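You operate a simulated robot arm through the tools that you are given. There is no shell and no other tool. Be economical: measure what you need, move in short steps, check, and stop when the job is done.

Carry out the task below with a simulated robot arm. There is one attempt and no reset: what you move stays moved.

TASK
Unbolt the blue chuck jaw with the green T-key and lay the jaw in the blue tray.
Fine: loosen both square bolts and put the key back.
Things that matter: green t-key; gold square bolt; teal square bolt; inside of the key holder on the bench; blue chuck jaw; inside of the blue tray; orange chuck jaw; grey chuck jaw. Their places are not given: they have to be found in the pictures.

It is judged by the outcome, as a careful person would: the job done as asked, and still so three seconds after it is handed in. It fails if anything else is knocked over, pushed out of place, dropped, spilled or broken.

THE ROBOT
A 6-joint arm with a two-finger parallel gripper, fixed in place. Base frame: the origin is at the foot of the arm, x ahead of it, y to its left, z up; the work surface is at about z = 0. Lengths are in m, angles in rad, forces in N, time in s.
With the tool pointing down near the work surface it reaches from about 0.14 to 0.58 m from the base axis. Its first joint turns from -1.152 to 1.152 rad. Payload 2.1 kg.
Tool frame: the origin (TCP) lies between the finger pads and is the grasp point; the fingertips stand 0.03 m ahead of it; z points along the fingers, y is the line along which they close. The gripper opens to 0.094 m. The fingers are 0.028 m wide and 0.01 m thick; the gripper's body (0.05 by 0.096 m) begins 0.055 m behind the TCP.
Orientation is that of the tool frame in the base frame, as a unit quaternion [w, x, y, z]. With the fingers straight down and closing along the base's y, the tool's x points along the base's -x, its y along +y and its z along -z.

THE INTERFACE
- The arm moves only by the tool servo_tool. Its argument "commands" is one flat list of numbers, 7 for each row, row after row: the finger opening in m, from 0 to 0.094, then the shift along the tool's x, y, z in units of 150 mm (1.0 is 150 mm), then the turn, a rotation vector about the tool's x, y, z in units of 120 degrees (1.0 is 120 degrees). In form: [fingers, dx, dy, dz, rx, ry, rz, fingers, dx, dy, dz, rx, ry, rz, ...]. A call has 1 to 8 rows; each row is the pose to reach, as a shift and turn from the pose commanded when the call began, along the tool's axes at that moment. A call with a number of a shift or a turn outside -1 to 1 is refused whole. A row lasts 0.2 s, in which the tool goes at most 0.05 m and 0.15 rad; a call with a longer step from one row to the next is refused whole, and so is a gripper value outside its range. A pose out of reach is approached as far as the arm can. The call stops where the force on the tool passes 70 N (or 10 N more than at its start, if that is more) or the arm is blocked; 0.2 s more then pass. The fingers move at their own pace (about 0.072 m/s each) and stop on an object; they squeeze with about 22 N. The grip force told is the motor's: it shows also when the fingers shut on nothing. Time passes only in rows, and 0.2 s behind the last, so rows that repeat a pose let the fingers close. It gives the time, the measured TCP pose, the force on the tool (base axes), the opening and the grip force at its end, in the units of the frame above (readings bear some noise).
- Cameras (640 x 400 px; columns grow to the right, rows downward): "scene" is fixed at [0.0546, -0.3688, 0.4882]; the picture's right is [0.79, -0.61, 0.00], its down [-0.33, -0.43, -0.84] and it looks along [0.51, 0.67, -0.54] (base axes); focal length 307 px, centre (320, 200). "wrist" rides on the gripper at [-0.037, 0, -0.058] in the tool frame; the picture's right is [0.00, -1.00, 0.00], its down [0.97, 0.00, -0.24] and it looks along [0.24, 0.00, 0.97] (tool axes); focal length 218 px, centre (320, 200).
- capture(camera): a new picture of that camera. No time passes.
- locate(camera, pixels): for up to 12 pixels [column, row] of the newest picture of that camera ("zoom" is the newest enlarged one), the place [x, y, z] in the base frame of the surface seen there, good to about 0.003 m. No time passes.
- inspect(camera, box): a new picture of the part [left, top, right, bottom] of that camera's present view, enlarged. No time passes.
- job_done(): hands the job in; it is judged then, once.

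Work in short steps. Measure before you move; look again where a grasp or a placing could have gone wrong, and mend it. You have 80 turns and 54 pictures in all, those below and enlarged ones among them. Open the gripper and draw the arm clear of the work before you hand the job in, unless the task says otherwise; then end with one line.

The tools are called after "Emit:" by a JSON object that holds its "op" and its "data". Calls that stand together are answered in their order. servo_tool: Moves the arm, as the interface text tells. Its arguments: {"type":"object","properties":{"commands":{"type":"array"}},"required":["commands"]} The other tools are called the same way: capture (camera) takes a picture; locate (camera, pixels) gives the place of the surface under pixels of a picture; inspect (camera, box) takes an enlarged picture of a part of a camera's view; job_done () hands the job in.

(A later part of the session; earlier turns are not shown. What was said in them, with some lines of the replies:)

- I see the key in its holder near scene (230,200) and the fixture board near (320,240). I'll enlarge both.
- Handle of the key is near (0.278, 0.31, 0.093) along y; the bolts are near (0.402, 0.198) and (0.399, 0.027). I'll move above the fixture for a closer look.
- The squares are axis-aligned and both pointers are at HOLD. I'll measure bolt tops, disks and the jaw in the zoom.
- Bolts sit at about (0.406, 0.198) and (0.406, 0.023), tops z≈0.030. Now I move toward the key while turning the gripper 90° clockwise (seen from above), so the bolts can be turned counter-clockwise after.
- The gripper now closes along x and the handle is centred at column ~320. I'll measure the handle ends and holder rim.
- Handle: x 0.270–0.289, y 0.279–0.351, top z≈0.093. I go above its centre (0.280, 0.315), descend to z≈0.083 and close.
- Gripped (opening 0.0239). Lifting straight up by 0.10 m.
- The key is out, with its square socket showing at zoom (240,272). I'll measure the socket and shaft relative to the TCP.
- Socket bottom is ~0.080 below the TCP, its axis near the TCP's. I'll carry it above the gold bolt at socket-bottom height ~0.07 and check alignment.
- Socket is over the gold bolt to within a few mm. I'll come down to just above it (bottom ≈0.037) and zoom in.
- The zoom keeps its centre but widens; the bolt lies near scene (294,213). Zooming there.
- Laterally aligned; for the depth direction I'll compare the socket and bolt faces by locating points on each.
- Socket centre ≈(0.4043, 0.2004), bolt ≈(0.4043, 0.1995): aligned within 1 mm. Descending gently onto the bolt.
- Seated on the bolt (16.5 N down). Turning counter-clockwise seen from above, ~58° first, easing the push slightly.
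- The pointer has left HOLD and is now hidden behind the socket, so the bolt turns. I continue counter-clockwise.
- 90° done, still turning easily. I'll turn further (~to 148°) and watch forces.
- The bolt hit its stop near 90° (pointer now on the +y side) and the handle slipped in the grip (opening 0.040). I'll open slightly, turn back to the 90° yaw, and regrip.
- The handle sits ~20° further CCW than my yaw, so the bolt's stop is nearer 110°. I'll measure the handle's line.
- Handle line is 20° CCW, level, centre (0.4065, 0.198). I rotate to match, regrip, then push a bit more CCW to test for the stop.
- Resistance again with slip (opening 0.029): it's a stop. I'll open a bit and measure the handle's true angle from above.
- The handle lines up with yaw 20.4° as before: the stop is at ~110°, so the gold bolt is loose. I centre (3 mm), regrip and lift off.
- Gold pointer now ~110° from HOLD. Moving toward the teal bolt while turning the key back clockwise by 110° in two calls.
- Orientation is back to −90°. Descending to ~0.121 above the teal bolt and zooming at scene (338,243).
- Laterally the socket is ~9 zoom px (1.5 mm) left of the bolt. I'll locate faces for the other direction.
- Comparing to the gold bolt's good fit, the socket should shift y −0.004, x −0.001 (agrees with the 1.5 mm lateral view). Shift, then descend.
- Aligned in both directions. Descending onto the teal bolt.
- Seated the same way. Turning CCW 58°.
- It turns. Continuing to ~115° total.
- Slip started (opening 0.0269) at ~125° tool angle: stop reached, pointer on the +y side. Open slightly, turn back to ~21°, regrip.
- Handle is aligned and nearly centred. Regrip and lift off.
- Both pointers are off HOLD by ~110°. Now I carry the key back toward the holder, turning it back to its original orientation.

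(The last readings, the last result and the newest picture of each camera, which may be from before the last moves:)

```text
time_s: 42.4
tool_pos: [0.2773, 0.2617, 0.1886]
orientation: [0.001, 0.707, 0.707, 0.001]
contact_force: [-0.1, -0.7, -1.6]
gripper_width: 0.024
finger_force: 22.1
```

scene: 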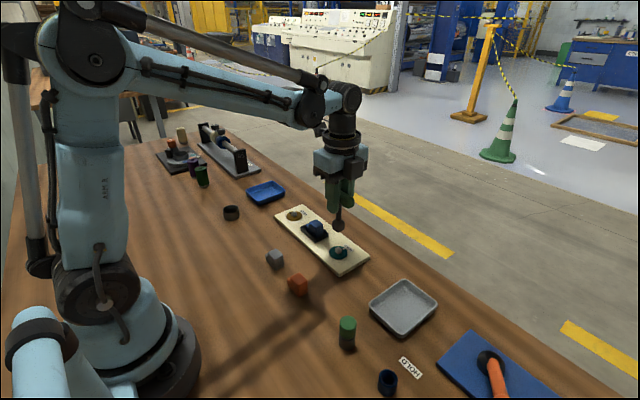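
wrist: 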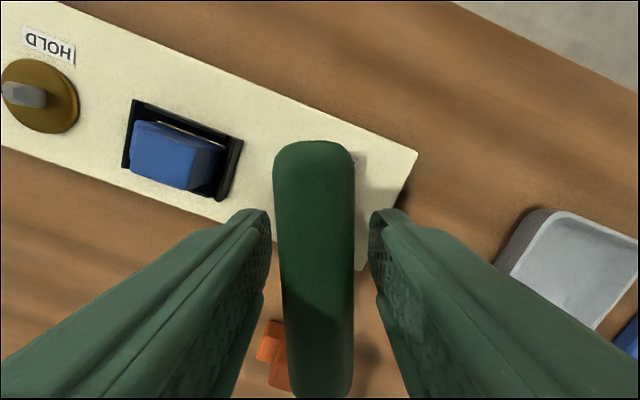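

Move over the holder and lower to socket-bottom ≈0.045, then check.

Emit:
{"op": "servo_tool", "data": {"commands": [0.0, 0.12, 0.007, 0, 0, 0, 0, 0.0, 0.24, 0.013, 0, 0, 0, 0, 0.0, 0.353, 0.013, 0.1, 0, 0, 0, 0.0, 0.353, 0.013, 0.25, 0, 0, 0, 0.0, 0.353, 0.013, 0.42, 0, 0, 0, 0.0, 0.353, 0.013, 0.42, 0, 0, 0]}}

Emit:
{"op": "inspect", "data": {"camera": "scene", "box": [207, 187, 255, 217]}}

```text
time_s: 43.8
tool_pos: [0.28, 0.3126, 0.126]
orientation: [0.001, 0.706, 0.708, 0.002]
contact_force: [0.5, 0.5, -1.2]
gripper_width: 0.0243
finger_force: 22.1
```

```text
13.33 times, centred on (231, 202) of scene
```

zoom: 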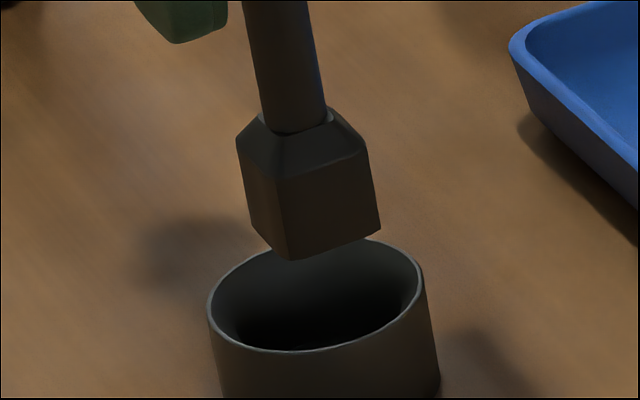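

By eye the socket is slightly right of and in front of the holder's centre. I'll measure rim and socket.

Emit:
{"op": "locate", "data": {"camera": "zoom", "pixels": [[211, 302], [421, 282], [385, 247], [300, 352], [245, 340], [380, 330], [225, 268], [268, 349], [355, 343], [405, 312], [410, 262], [320, 351]]}}

Emit:
{"op": "locate", "data": {"camera": "zoom", "pixels": [[255, 190], [265, 210], [260, 180], [275, 230], [270, 195], [280, 220], [310, 200], [330, 210], [350, 190], [365, 215], [340, 225], [310, 230]]}}

```text
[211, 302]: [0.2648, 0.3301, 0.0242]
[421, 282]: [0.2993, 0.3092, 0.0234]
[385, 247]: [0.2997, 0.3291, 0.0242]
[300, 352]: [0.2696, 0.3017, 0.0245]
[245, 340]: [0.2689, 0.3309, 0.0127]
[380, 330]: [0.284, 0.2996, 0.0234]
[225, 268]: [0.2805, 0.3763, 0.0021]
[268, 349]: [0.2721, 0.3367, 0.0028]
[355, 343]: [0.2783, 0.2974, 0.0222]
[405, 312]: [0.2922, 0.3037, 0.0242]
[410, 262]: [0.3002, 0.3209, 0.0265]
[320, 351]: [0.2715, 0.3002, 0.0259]
```

```text
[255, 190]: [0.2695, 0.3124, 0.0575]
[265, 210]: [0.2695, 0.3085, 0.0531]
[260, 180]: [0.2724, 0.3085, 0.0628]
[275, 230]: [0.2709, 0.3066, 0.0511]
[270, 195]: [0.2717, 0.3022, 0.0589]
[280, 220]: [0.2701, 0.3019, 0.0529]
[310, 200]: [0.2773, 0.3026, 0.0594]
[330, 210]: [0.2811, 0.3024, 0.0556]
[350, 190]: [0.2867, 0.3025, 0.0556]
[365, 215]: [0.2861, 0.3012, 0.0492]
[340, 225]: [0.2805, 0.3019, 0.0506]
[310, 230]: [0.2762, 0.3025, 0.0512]
```

Holder centre ≈(0.2815, 0.318), socket centre ≈(0.2797, 0.3112): shift (+0.002, +0.0065), then lower gently to near the floor.

Emit:
{"op": "servo_tool", "data": {"commands": [0.0, 0.043, 0.011, 0, 0, 0, 0, 0.0, 0.043, 0.011, 0.06, 0, 0, 0, 0.0, 0.043, 0.011, 0.12, 0, 0, 0, 0.0, 0.043, 0.011, 0.18, 0, 0, 0, 0.0, 0.043, 0.011, 0.23, 0, 0, 0, 0.0, 0.043, 0.011, 0.26, 0, 0, 0, 0.0, 0.043, 0.011, 0.28, 0, 0, 0, 0.0, 0.043, 0.011, 0.28, 0, 0, 0]}}

Emit:
{"op": "inspect", "data": {"camera": "scene", "box": [199, 177, 263, 217]}}

```text
time_s: 45.6
tool_pos: [0.2801, 0.3193, 0.0835]
orientation: [0.0, 0.706, 0.708, 0.001]
contact_force: [-1.7, 1.9, 0.0]
gripper_width: 0.0244
finger_force: 22.0
```

```text
10.00 times, centred on (231, 197) of scene
```

zoom: 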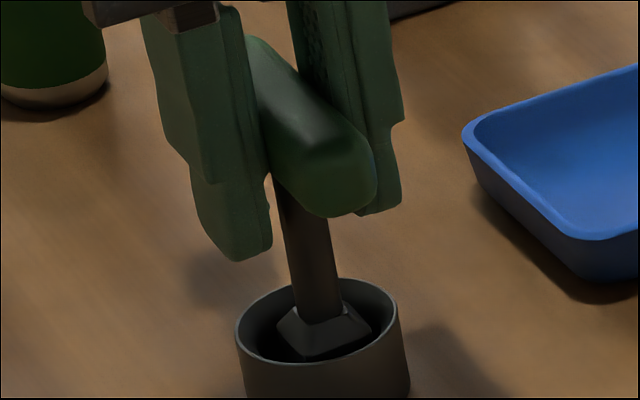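

The socket is inside the holder with little contact. Lower a little more to feel the floor.

Emit:
{"op": "servo_tool", "data": {"commands": [0.0, 0, 0, 0.007, 0, 0, 0, 0.0, 0, 0, 0.014, 0, 0, 0, 0.0, 0, 0, 0.014, 0, 0, 0]}}

```text
time_s: 46.4
tool_pos: [0.2811, 0.319, 0.0802]
orientation: [0.001, 0.706, 0.708, 0.002]
contact_force: [-5.1, 3.8, 16.6]
gripper_width: 0.0241
finger_force: 21.8
```

Floor felt (16.6 N). Ease 1 mm and open.

Emit:
{"op": "servo_tool", "data": {"commands": [0.0, 0, 0, -0.008, 0, 0, 0, 0.03, 0, 0, -0.008, 0, 0, 0, 0.06, 0, 0, -0.008, 0, 0, 0, 0.094, 0, 0, -0.008, 0, 0, 0, 0.094, 0, 0, -0.008, 0, 0, 0, 0.094, 0, 0, -0.008, 0, 0, 0]}}

Emit:
{"op": "inspect", "data": {"camera": "scene", "box": [191, 160, 271, 215]}}

```text
time_s: 47.8
tool_pos: [0.2824, 0.3196, 0.0818]
orientation: [0.002, 0.706, 0.708, 0.001]
contact_force: [-0.6, -0.3, -1.1]
gripper_width: 0.0939
finger_force: 0.1
```

```text
7.27 times, centred on (231, 188) of scene
```

zoom: 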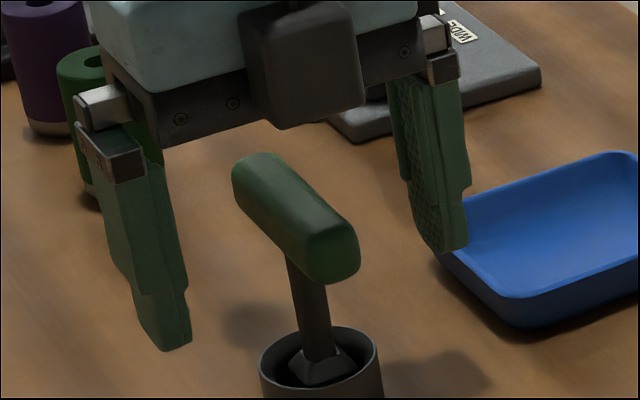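

The key stands free in the holder. Lift up and travel above the jaw.

Emit:
{"op": "servo_tool", "data": {"commands": [0.094, 0, 0, -0.1, 0, 0, 0, 0.094, 0, 0, -0.3, 0, 0, 0, 0.094, 0, 0, -0.55, 0, 0, 0, 0.094, 0, 0, -0.8, 0, 0, 0, 0.094, -0.25, 0.2, -0.8, 0, 0, 0, 0.094, -0.5, 0.41, -0.8, 0, 0, 0, 0.094, -0.75, 0.62, -0.8, 0, 0, 0, 0.094, -1.0, 0.83, -0.8, 0, 0, 0]}}

Emit:
{"op": "servo_tool", "data": {"commands": [0.094, -0.22, 0, 0.13, 0, 0, 0, 0.094, -0.38, 0, 0.27, 0, 0, 0, 0.094, -0.38, 0, 0.4, 0, 0, 0, 0.094, -0.38, 0, 0.4, 0, 0, 0]}}

Emit:
{"op": "capture", "data": {"camera": "wrist"}}

Emit:
{"op": "inspect", "data": {"camera": "scene", "box": [287, 210, 351, 250]}}

```text
time_s: 49.6
tool_pos: [0.4029, 0.1687, 0.2005]
orientation: [0.001, 0.707, 0.707, 0.001]
contact_force: [-0.5, 0.2, 0.5]
gripper_width: 0.0941
finger_force: 0.0
```

```text
time_s: 50.6
tool_pos: [0.4073, 0.1121, 0.1455]
orientation: [0.002, 0.707, 0.707, 0.002]
contact_force: [-0.3, -0.2, -0.1]
gripper_width: 0.094
finger_force: 0.1
```

```text
15 pictures are left
```

wrist: 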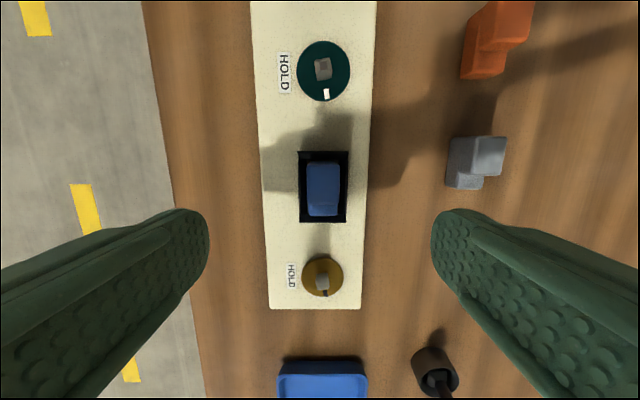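

```text
10.00 times, centred on (319, 230) of scene
```

zoom: 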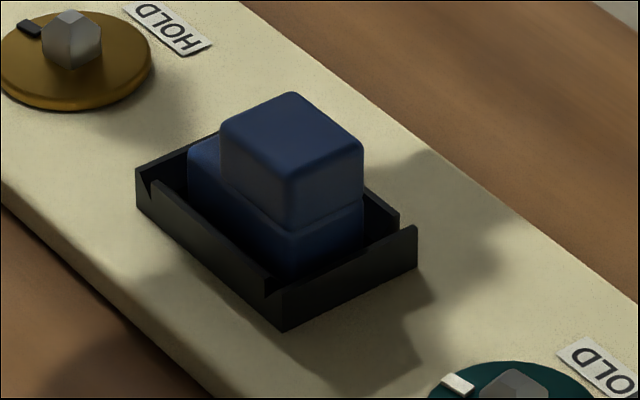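

Emit:
{"op": "locate", "data": {"camera": "zoom", "pixels": [[293, 135], [230, 125], [290, 98], [355, 142], [292, 170], [250, 165], [330, 185], [200, 160], [300, 250], [212, 235], [410, 232], [345, 275]]}}

Emit:
{"op": "locate", "data": {"camera": "zoom", "pixels": [[270, 275], [265, 285], [145, 165], [400, 213], [235, 190], [270, 195], [315, 205], [350, 175], [225, 215], [330, 240], [195, 180], [390, 215]]}}

```text
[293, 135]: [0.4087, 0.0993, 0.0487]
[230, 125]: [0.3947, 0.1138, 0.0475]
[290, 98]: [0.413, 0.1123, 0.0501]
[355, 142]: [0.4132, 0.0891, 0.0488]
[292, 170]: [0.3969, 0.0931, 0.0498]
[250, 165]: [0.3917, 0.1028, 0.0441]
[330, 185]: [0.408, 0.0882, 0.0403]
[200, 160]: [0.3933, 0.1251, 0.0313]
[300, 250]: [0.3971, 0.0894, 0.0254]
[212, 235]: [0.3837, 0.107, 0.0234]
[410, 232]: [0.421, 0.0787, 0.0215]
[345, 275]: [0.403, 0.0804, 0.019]
```

```text
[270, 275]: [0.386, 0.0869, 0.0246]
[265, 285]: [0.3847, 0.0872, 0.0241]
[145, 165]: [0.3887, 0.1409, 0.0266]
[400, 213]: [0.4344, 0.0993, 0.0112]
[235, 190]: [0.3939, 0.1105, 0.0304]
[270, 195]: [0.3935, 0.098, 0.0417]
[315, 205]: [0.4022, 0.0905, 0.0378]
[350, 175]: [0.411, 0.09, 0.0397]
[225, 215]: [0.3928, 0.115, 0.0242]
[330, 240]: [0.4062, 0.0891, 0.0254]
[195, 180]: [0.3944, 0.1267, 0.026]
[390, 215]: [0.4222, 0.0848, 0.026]
```

Jaw's upper block: x 0.393–0.416, y 0.088–0.115, top 0.049; slot walls top ≈0.025. I descend with TCP at (0.405, 0.104, 0.059) and close along x.

Emit:
{"op": "servo_tool", "data": {"commands": [0.094, -0.053, -0.012, 0.1, 0, 0, 0, 0.094, -0.053, -0.012, 0.25, 0, 0, 0, 0.094, -0.053, -0.012, 0.4, 0, 0, 0, 0.094, -0.053, -0.012, 0.52, 0, 0, 0, 0.094, -0.053, -0.012, 0.575, 0, 0, 0, 0.094, -0.053, -0.012, 0.575, 0, 0, 0]}}

Emit:
{"op": "servo_tool", "data": {"commands": [0.06, 0, 0, 0, 0, 0, 0, 0.035, 0, 0, 0, 0, 0, 0, 0.01, 0, 0, 0, 0, 0, 0, 0.0, 0, 0, 0, 0, 0, 0, 0.0, 0, 0, 0, 0, 0, 0]}}

Emit:
{"op": "inspect", "data": {"camera": "scene", "box": [279, 200, 359, 250]}}

```text
time_s: 52.0
tool_pos: [0.4049, 0.1054, 0.0563]
orientation: [0.001, 0.707, 0.707, 0.001]
contact_force: [-0.1, 0.2, 1.1]
gripper_width: 0.0941
finger_force: 0.0
```

```text
time_s: 53.2
tool_pos: [0.4063, 0.106, 0.0573]
orientation: [0.002, 0.707, 0.707, 0.0]
contact_force: [0.5, -0.1, 0.6]
gripper_width: 0.0238
finger_force: 21.6
```

```text
8.00 times, centred on (319, 225) of scene
```

zoom: 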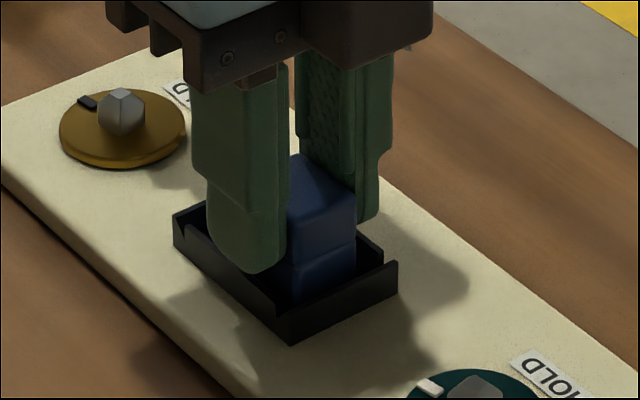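

Gripped on the jaw. Lift straight up, slowly at first, watching force.

Emit:
{"op": "servo_tool", "data": {"commands": [0.0, 0, 0, -0.03, 0, 0, 0, 0.0, 0, 0, -0.08, 0, 0, 0, 0.0, 0, 0, -0.16, 0, 0, 0, 0.0, 0, 0, -0.3, 0, 0, 0, 0.0, 0, 0, -0.5, 0, 0, 0, 0.0, 0, 0, -0.667, 0, 0, 0, 0.0, 0, 0, -0.667, 0, 0, 0]}}

Emit:
{"op": "capture", "data": {"camera": "scene"}}

Emit:
{"op": "locate", "data": {"camera": "scene", "pixels": [[266, 180], [247, 194], [284, 189], [258, 206], [265, 195], [255, 193], [275, 190], [262, 200]]}}

```text
time_s: 54.8
tool_pos: [0.4035, 0.1032, 0.1584]
orientation: [0.001, 0.706, 0.708, 0.002]
contact_force: [-1.0, 0.2, -2.5]
gripper_width: 0.0241
finger_force: 21.8
```

```text
12 pictures are left
```

scene: 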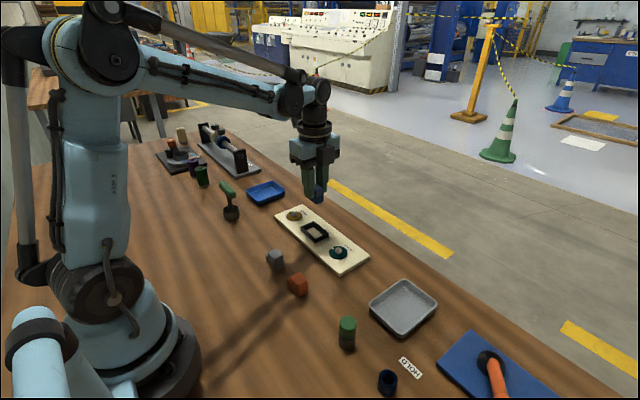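

```text
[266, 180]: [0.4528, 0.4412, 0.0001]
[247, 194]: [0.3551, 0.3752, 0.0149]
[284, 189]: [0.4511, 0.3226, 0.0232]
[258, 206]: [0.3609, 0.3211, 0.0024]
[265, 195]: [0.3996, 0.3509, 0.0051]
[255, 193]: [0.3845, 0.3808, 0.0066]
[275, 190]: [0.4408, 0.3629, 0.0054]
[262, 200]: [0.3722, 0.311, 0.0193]
```

Jaw is free and lifted. Tray spans x 0.355–0.453, y 0.311–0.397, floor ≈0.005. Carry over its centre.

Emit:
{"op": "servo_tool", "data": {"commands": [0.0, 0.2, 0, 0, 0, 0, 0, 0.0, 0.42, 0, 0, 0, 0, 0, 0.0, 0.64, 0, 0, 0, 0, 0, 0.0, 0.83, 0, 0, 0, 0, 0, 0.0, 0.83, 0, 0, 0, 0, 0]}}

Emit:
{"op": "servo_tool", "data": {"commands": [0.0, 0.2, 0, 0, 0, 0, 0, 0.0, 0.42, 0, 0, 0, 0, 0, 0.0, 0.64, 0, 0, 0, 0, 0, 0.0, 0.82, 0, 0, 0, 0, 0, 0.0, 0.82, 0, 0.2, 0, 0, 0, 0.0, 0.82, 0, 0.4, 0, 0, 0, 0.0, 0.82, 0, 0.4, 0, 0, 0]}}

Emit:
{"op": "inspect", "data": {"camera": "scene", "box": [218, 160, 314, 220]}}

```text
time_s: 56.0
tool_pos: [0.4023, 0.2284, 0.1573]
orientation: [0.001, 0.706, 0.708, 0.001]
contact_force: [0.1, 0.3, -2.1]
gripper_width: 0.0239
finger_force: 22.2
```

```text
time_s: 57.6
tool_pos: [0.4013, 0.3538, 0.0959]
orientation: [0.001, 0.707, 0.707, 0.001]
contact_force: [-0.4, -1.1, -2.7]
gripper_width: 0.0238
finger_force: 21.8
```

```text
6.67 times, centred on (266, 190) of scene
```

zoom: 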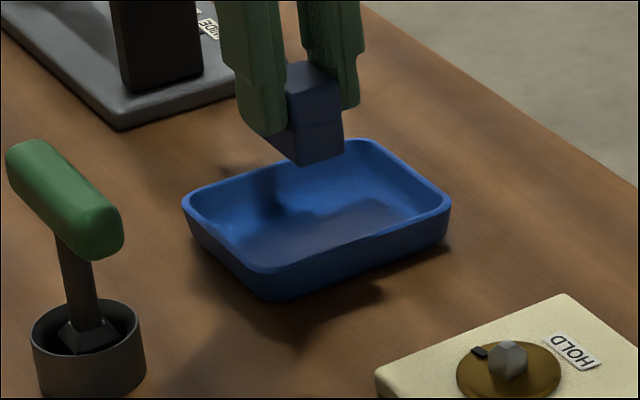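

Jaw is over the tray interior. Lower to ~0.053 slowly.

Emit:
{"op": "servo_tool", "data": {"commands": [0.0, 0, 0, 0.08, 0, 0, 0, 0.0, 0, 0, 0.16, 0, 0, 0, 0.0, 0, 0, 0.22, 0, 0, 0, 0.0, 0, 0, 0.255, 0, 0, 0, 0.0, 0, 0, 0.275, 0, 0, 0, 0.0, 0, 0, 0.285, 0, 0, 0, 0.0, 0, 0, 0.285, 0, 0, 0]}}

Emit:
{"op": "inspect", "data": {"camera": "scene", "box": [234, 165, 314, 215]}}

```text
time_s: 59.2
tool_pos: [0.4048, 0.3509, 0.0537]
orientation: [0.001, 0.707, 0.707, 0.002]
contact_force: [0.8, 0.0, -3.0]
gripper_width: 0.0239
finger_force: 21.8
```

```text
8.00 times, centred on (274, 190) of scene
```

zoom: 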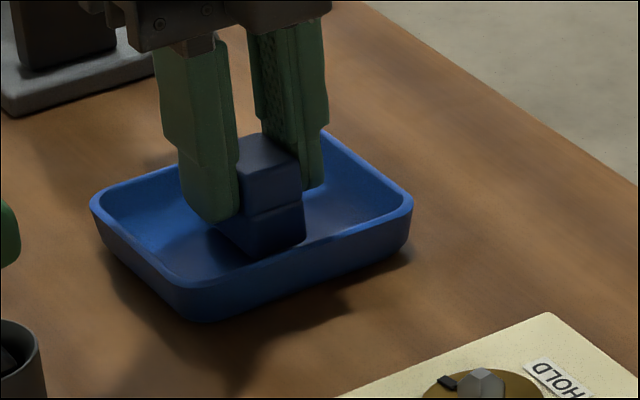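

No contact yet; lower in 1 mm steps.

Emit:
{"op": "servo_tool", "data": {"commands": [0.0, 0, 0, 0.007, 0, 0, 0, 0.0, 0, 0, 0.014, 0, 0, 0, 0.0, 0, 0, 0.014, 0, 0, 0]}}

```text
time_s: 60.0
tool_pos: [0.4039, 0.3511, 0.0519]
orientation: [0.001, 0.706, 0.708, 0.002]
contact_force: [0.2, -0.5, -2.2]
gripper_width: 0.0239
finger_force: 21.9
```

Emit:
{"op": "servo_tool", "data": {"commands": [0.0, 0, 0, 0.007, 0, 0, 0, 0.0, 0, 0, 0.014, 0, 0, 0, 0.0, 0, 0, 0.021, 0, 0, 0, 0.0, 0, 0, 0.021, 0, 0, 0]}}

```text
time_s: 61.0
tool_pos: [0.4042, 0.3507, 0.0492]
orientation: [0.001, 0.707, 0.707, 0.001]
contact_force: [0.2, -0.9, 10.1]
gripper_width: 0.0238
finger_force: 21.6
```

Contact with the tray floor. Open to 0.055 only (clear of rims) and lift.

Emit:
{"op": "servo_tool", "data": {"commands": [0.0, 0, 0, -0.004, 0, 0, 0, 0.04, 0, 0, -0.004, 0, 0, 0, 0.055, 0, 0, -0.004, 0, 0, 0, 0.055, 0, 0, -0.004, 0, 0, 0, 0.055, 0, 0, -0.2, 0, 0, 0, 0.055, 0, 0, -0.45, 0, 0, 0, 0.055, 0, 0, -0.75, 0, 0, 0, 0.055, 0, 0, -1.0, 0, 0, 0]}}

Emit:
{"op": "servo_tool", "data": {"commands": [0.094, -0.25, -0.1, 0, 0, 0, 0, 0.094, -0.5, -0.2, 0, 0, 0, 0, 0.094, -0.75, -0.3, 0, 0, 0, 0, 0.094, -1.0, -0.4, 0, 0, 0, 0, 0.094, -1.0, -0.4, 0, 0, 0, 0]}}

Emit:
{"op": "capture", "data": {"camera": "scene"}}

Emit:
{"op": "inspect", "data": {"camera": "scene", "box": [210, 170, 338, 250]}}

```text
time_s: 62.8
tool_pos: [0.407, 0.3515, 0.197]
orientation: [0.001, 0.706, 0.708, 0.001]
contact_force: [-0.3, -0.2, 0.8]
gripper_width: 0.0553
finger_force: 0.1
```

```text
time_s: 64.0
tool_pos: [0.3456, 0.2008, 0.2001]
orientation: [0.001, 0.706, 0.708, 0.001]
contact_force: [-1.3, 0.7, 0.4]
gripper_width: 0.0941
finger_force: 0.1
```

```text
9 pictures are left
```

scene: 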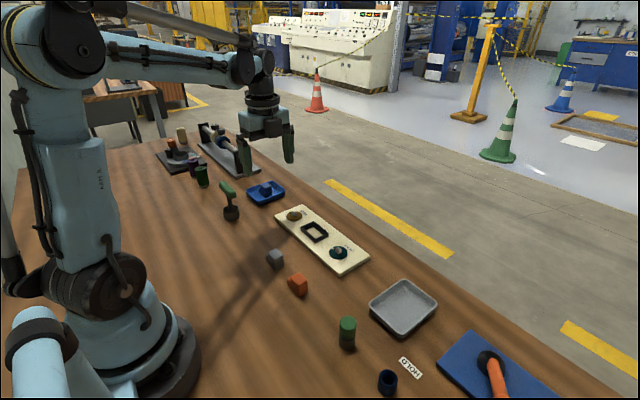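

```text
5.00 times, centred on (274, 210) of scene
```

zoom: 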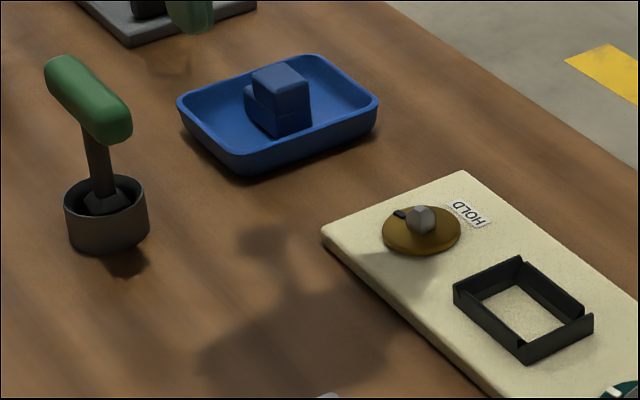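

The jaw is in the tray, the key is in its holder, both bolts are turned off HOLD, and the arm is clear. Handing in.

Emit:
{"op": "job_done", "data": {}}

```text
The job is handed in.
```

The blue chuck jaw is unbolted and lying in the blue tray, both square bolts are turned counter-clockwise to their stops (about 110°), and the green T-key is back in its holder.
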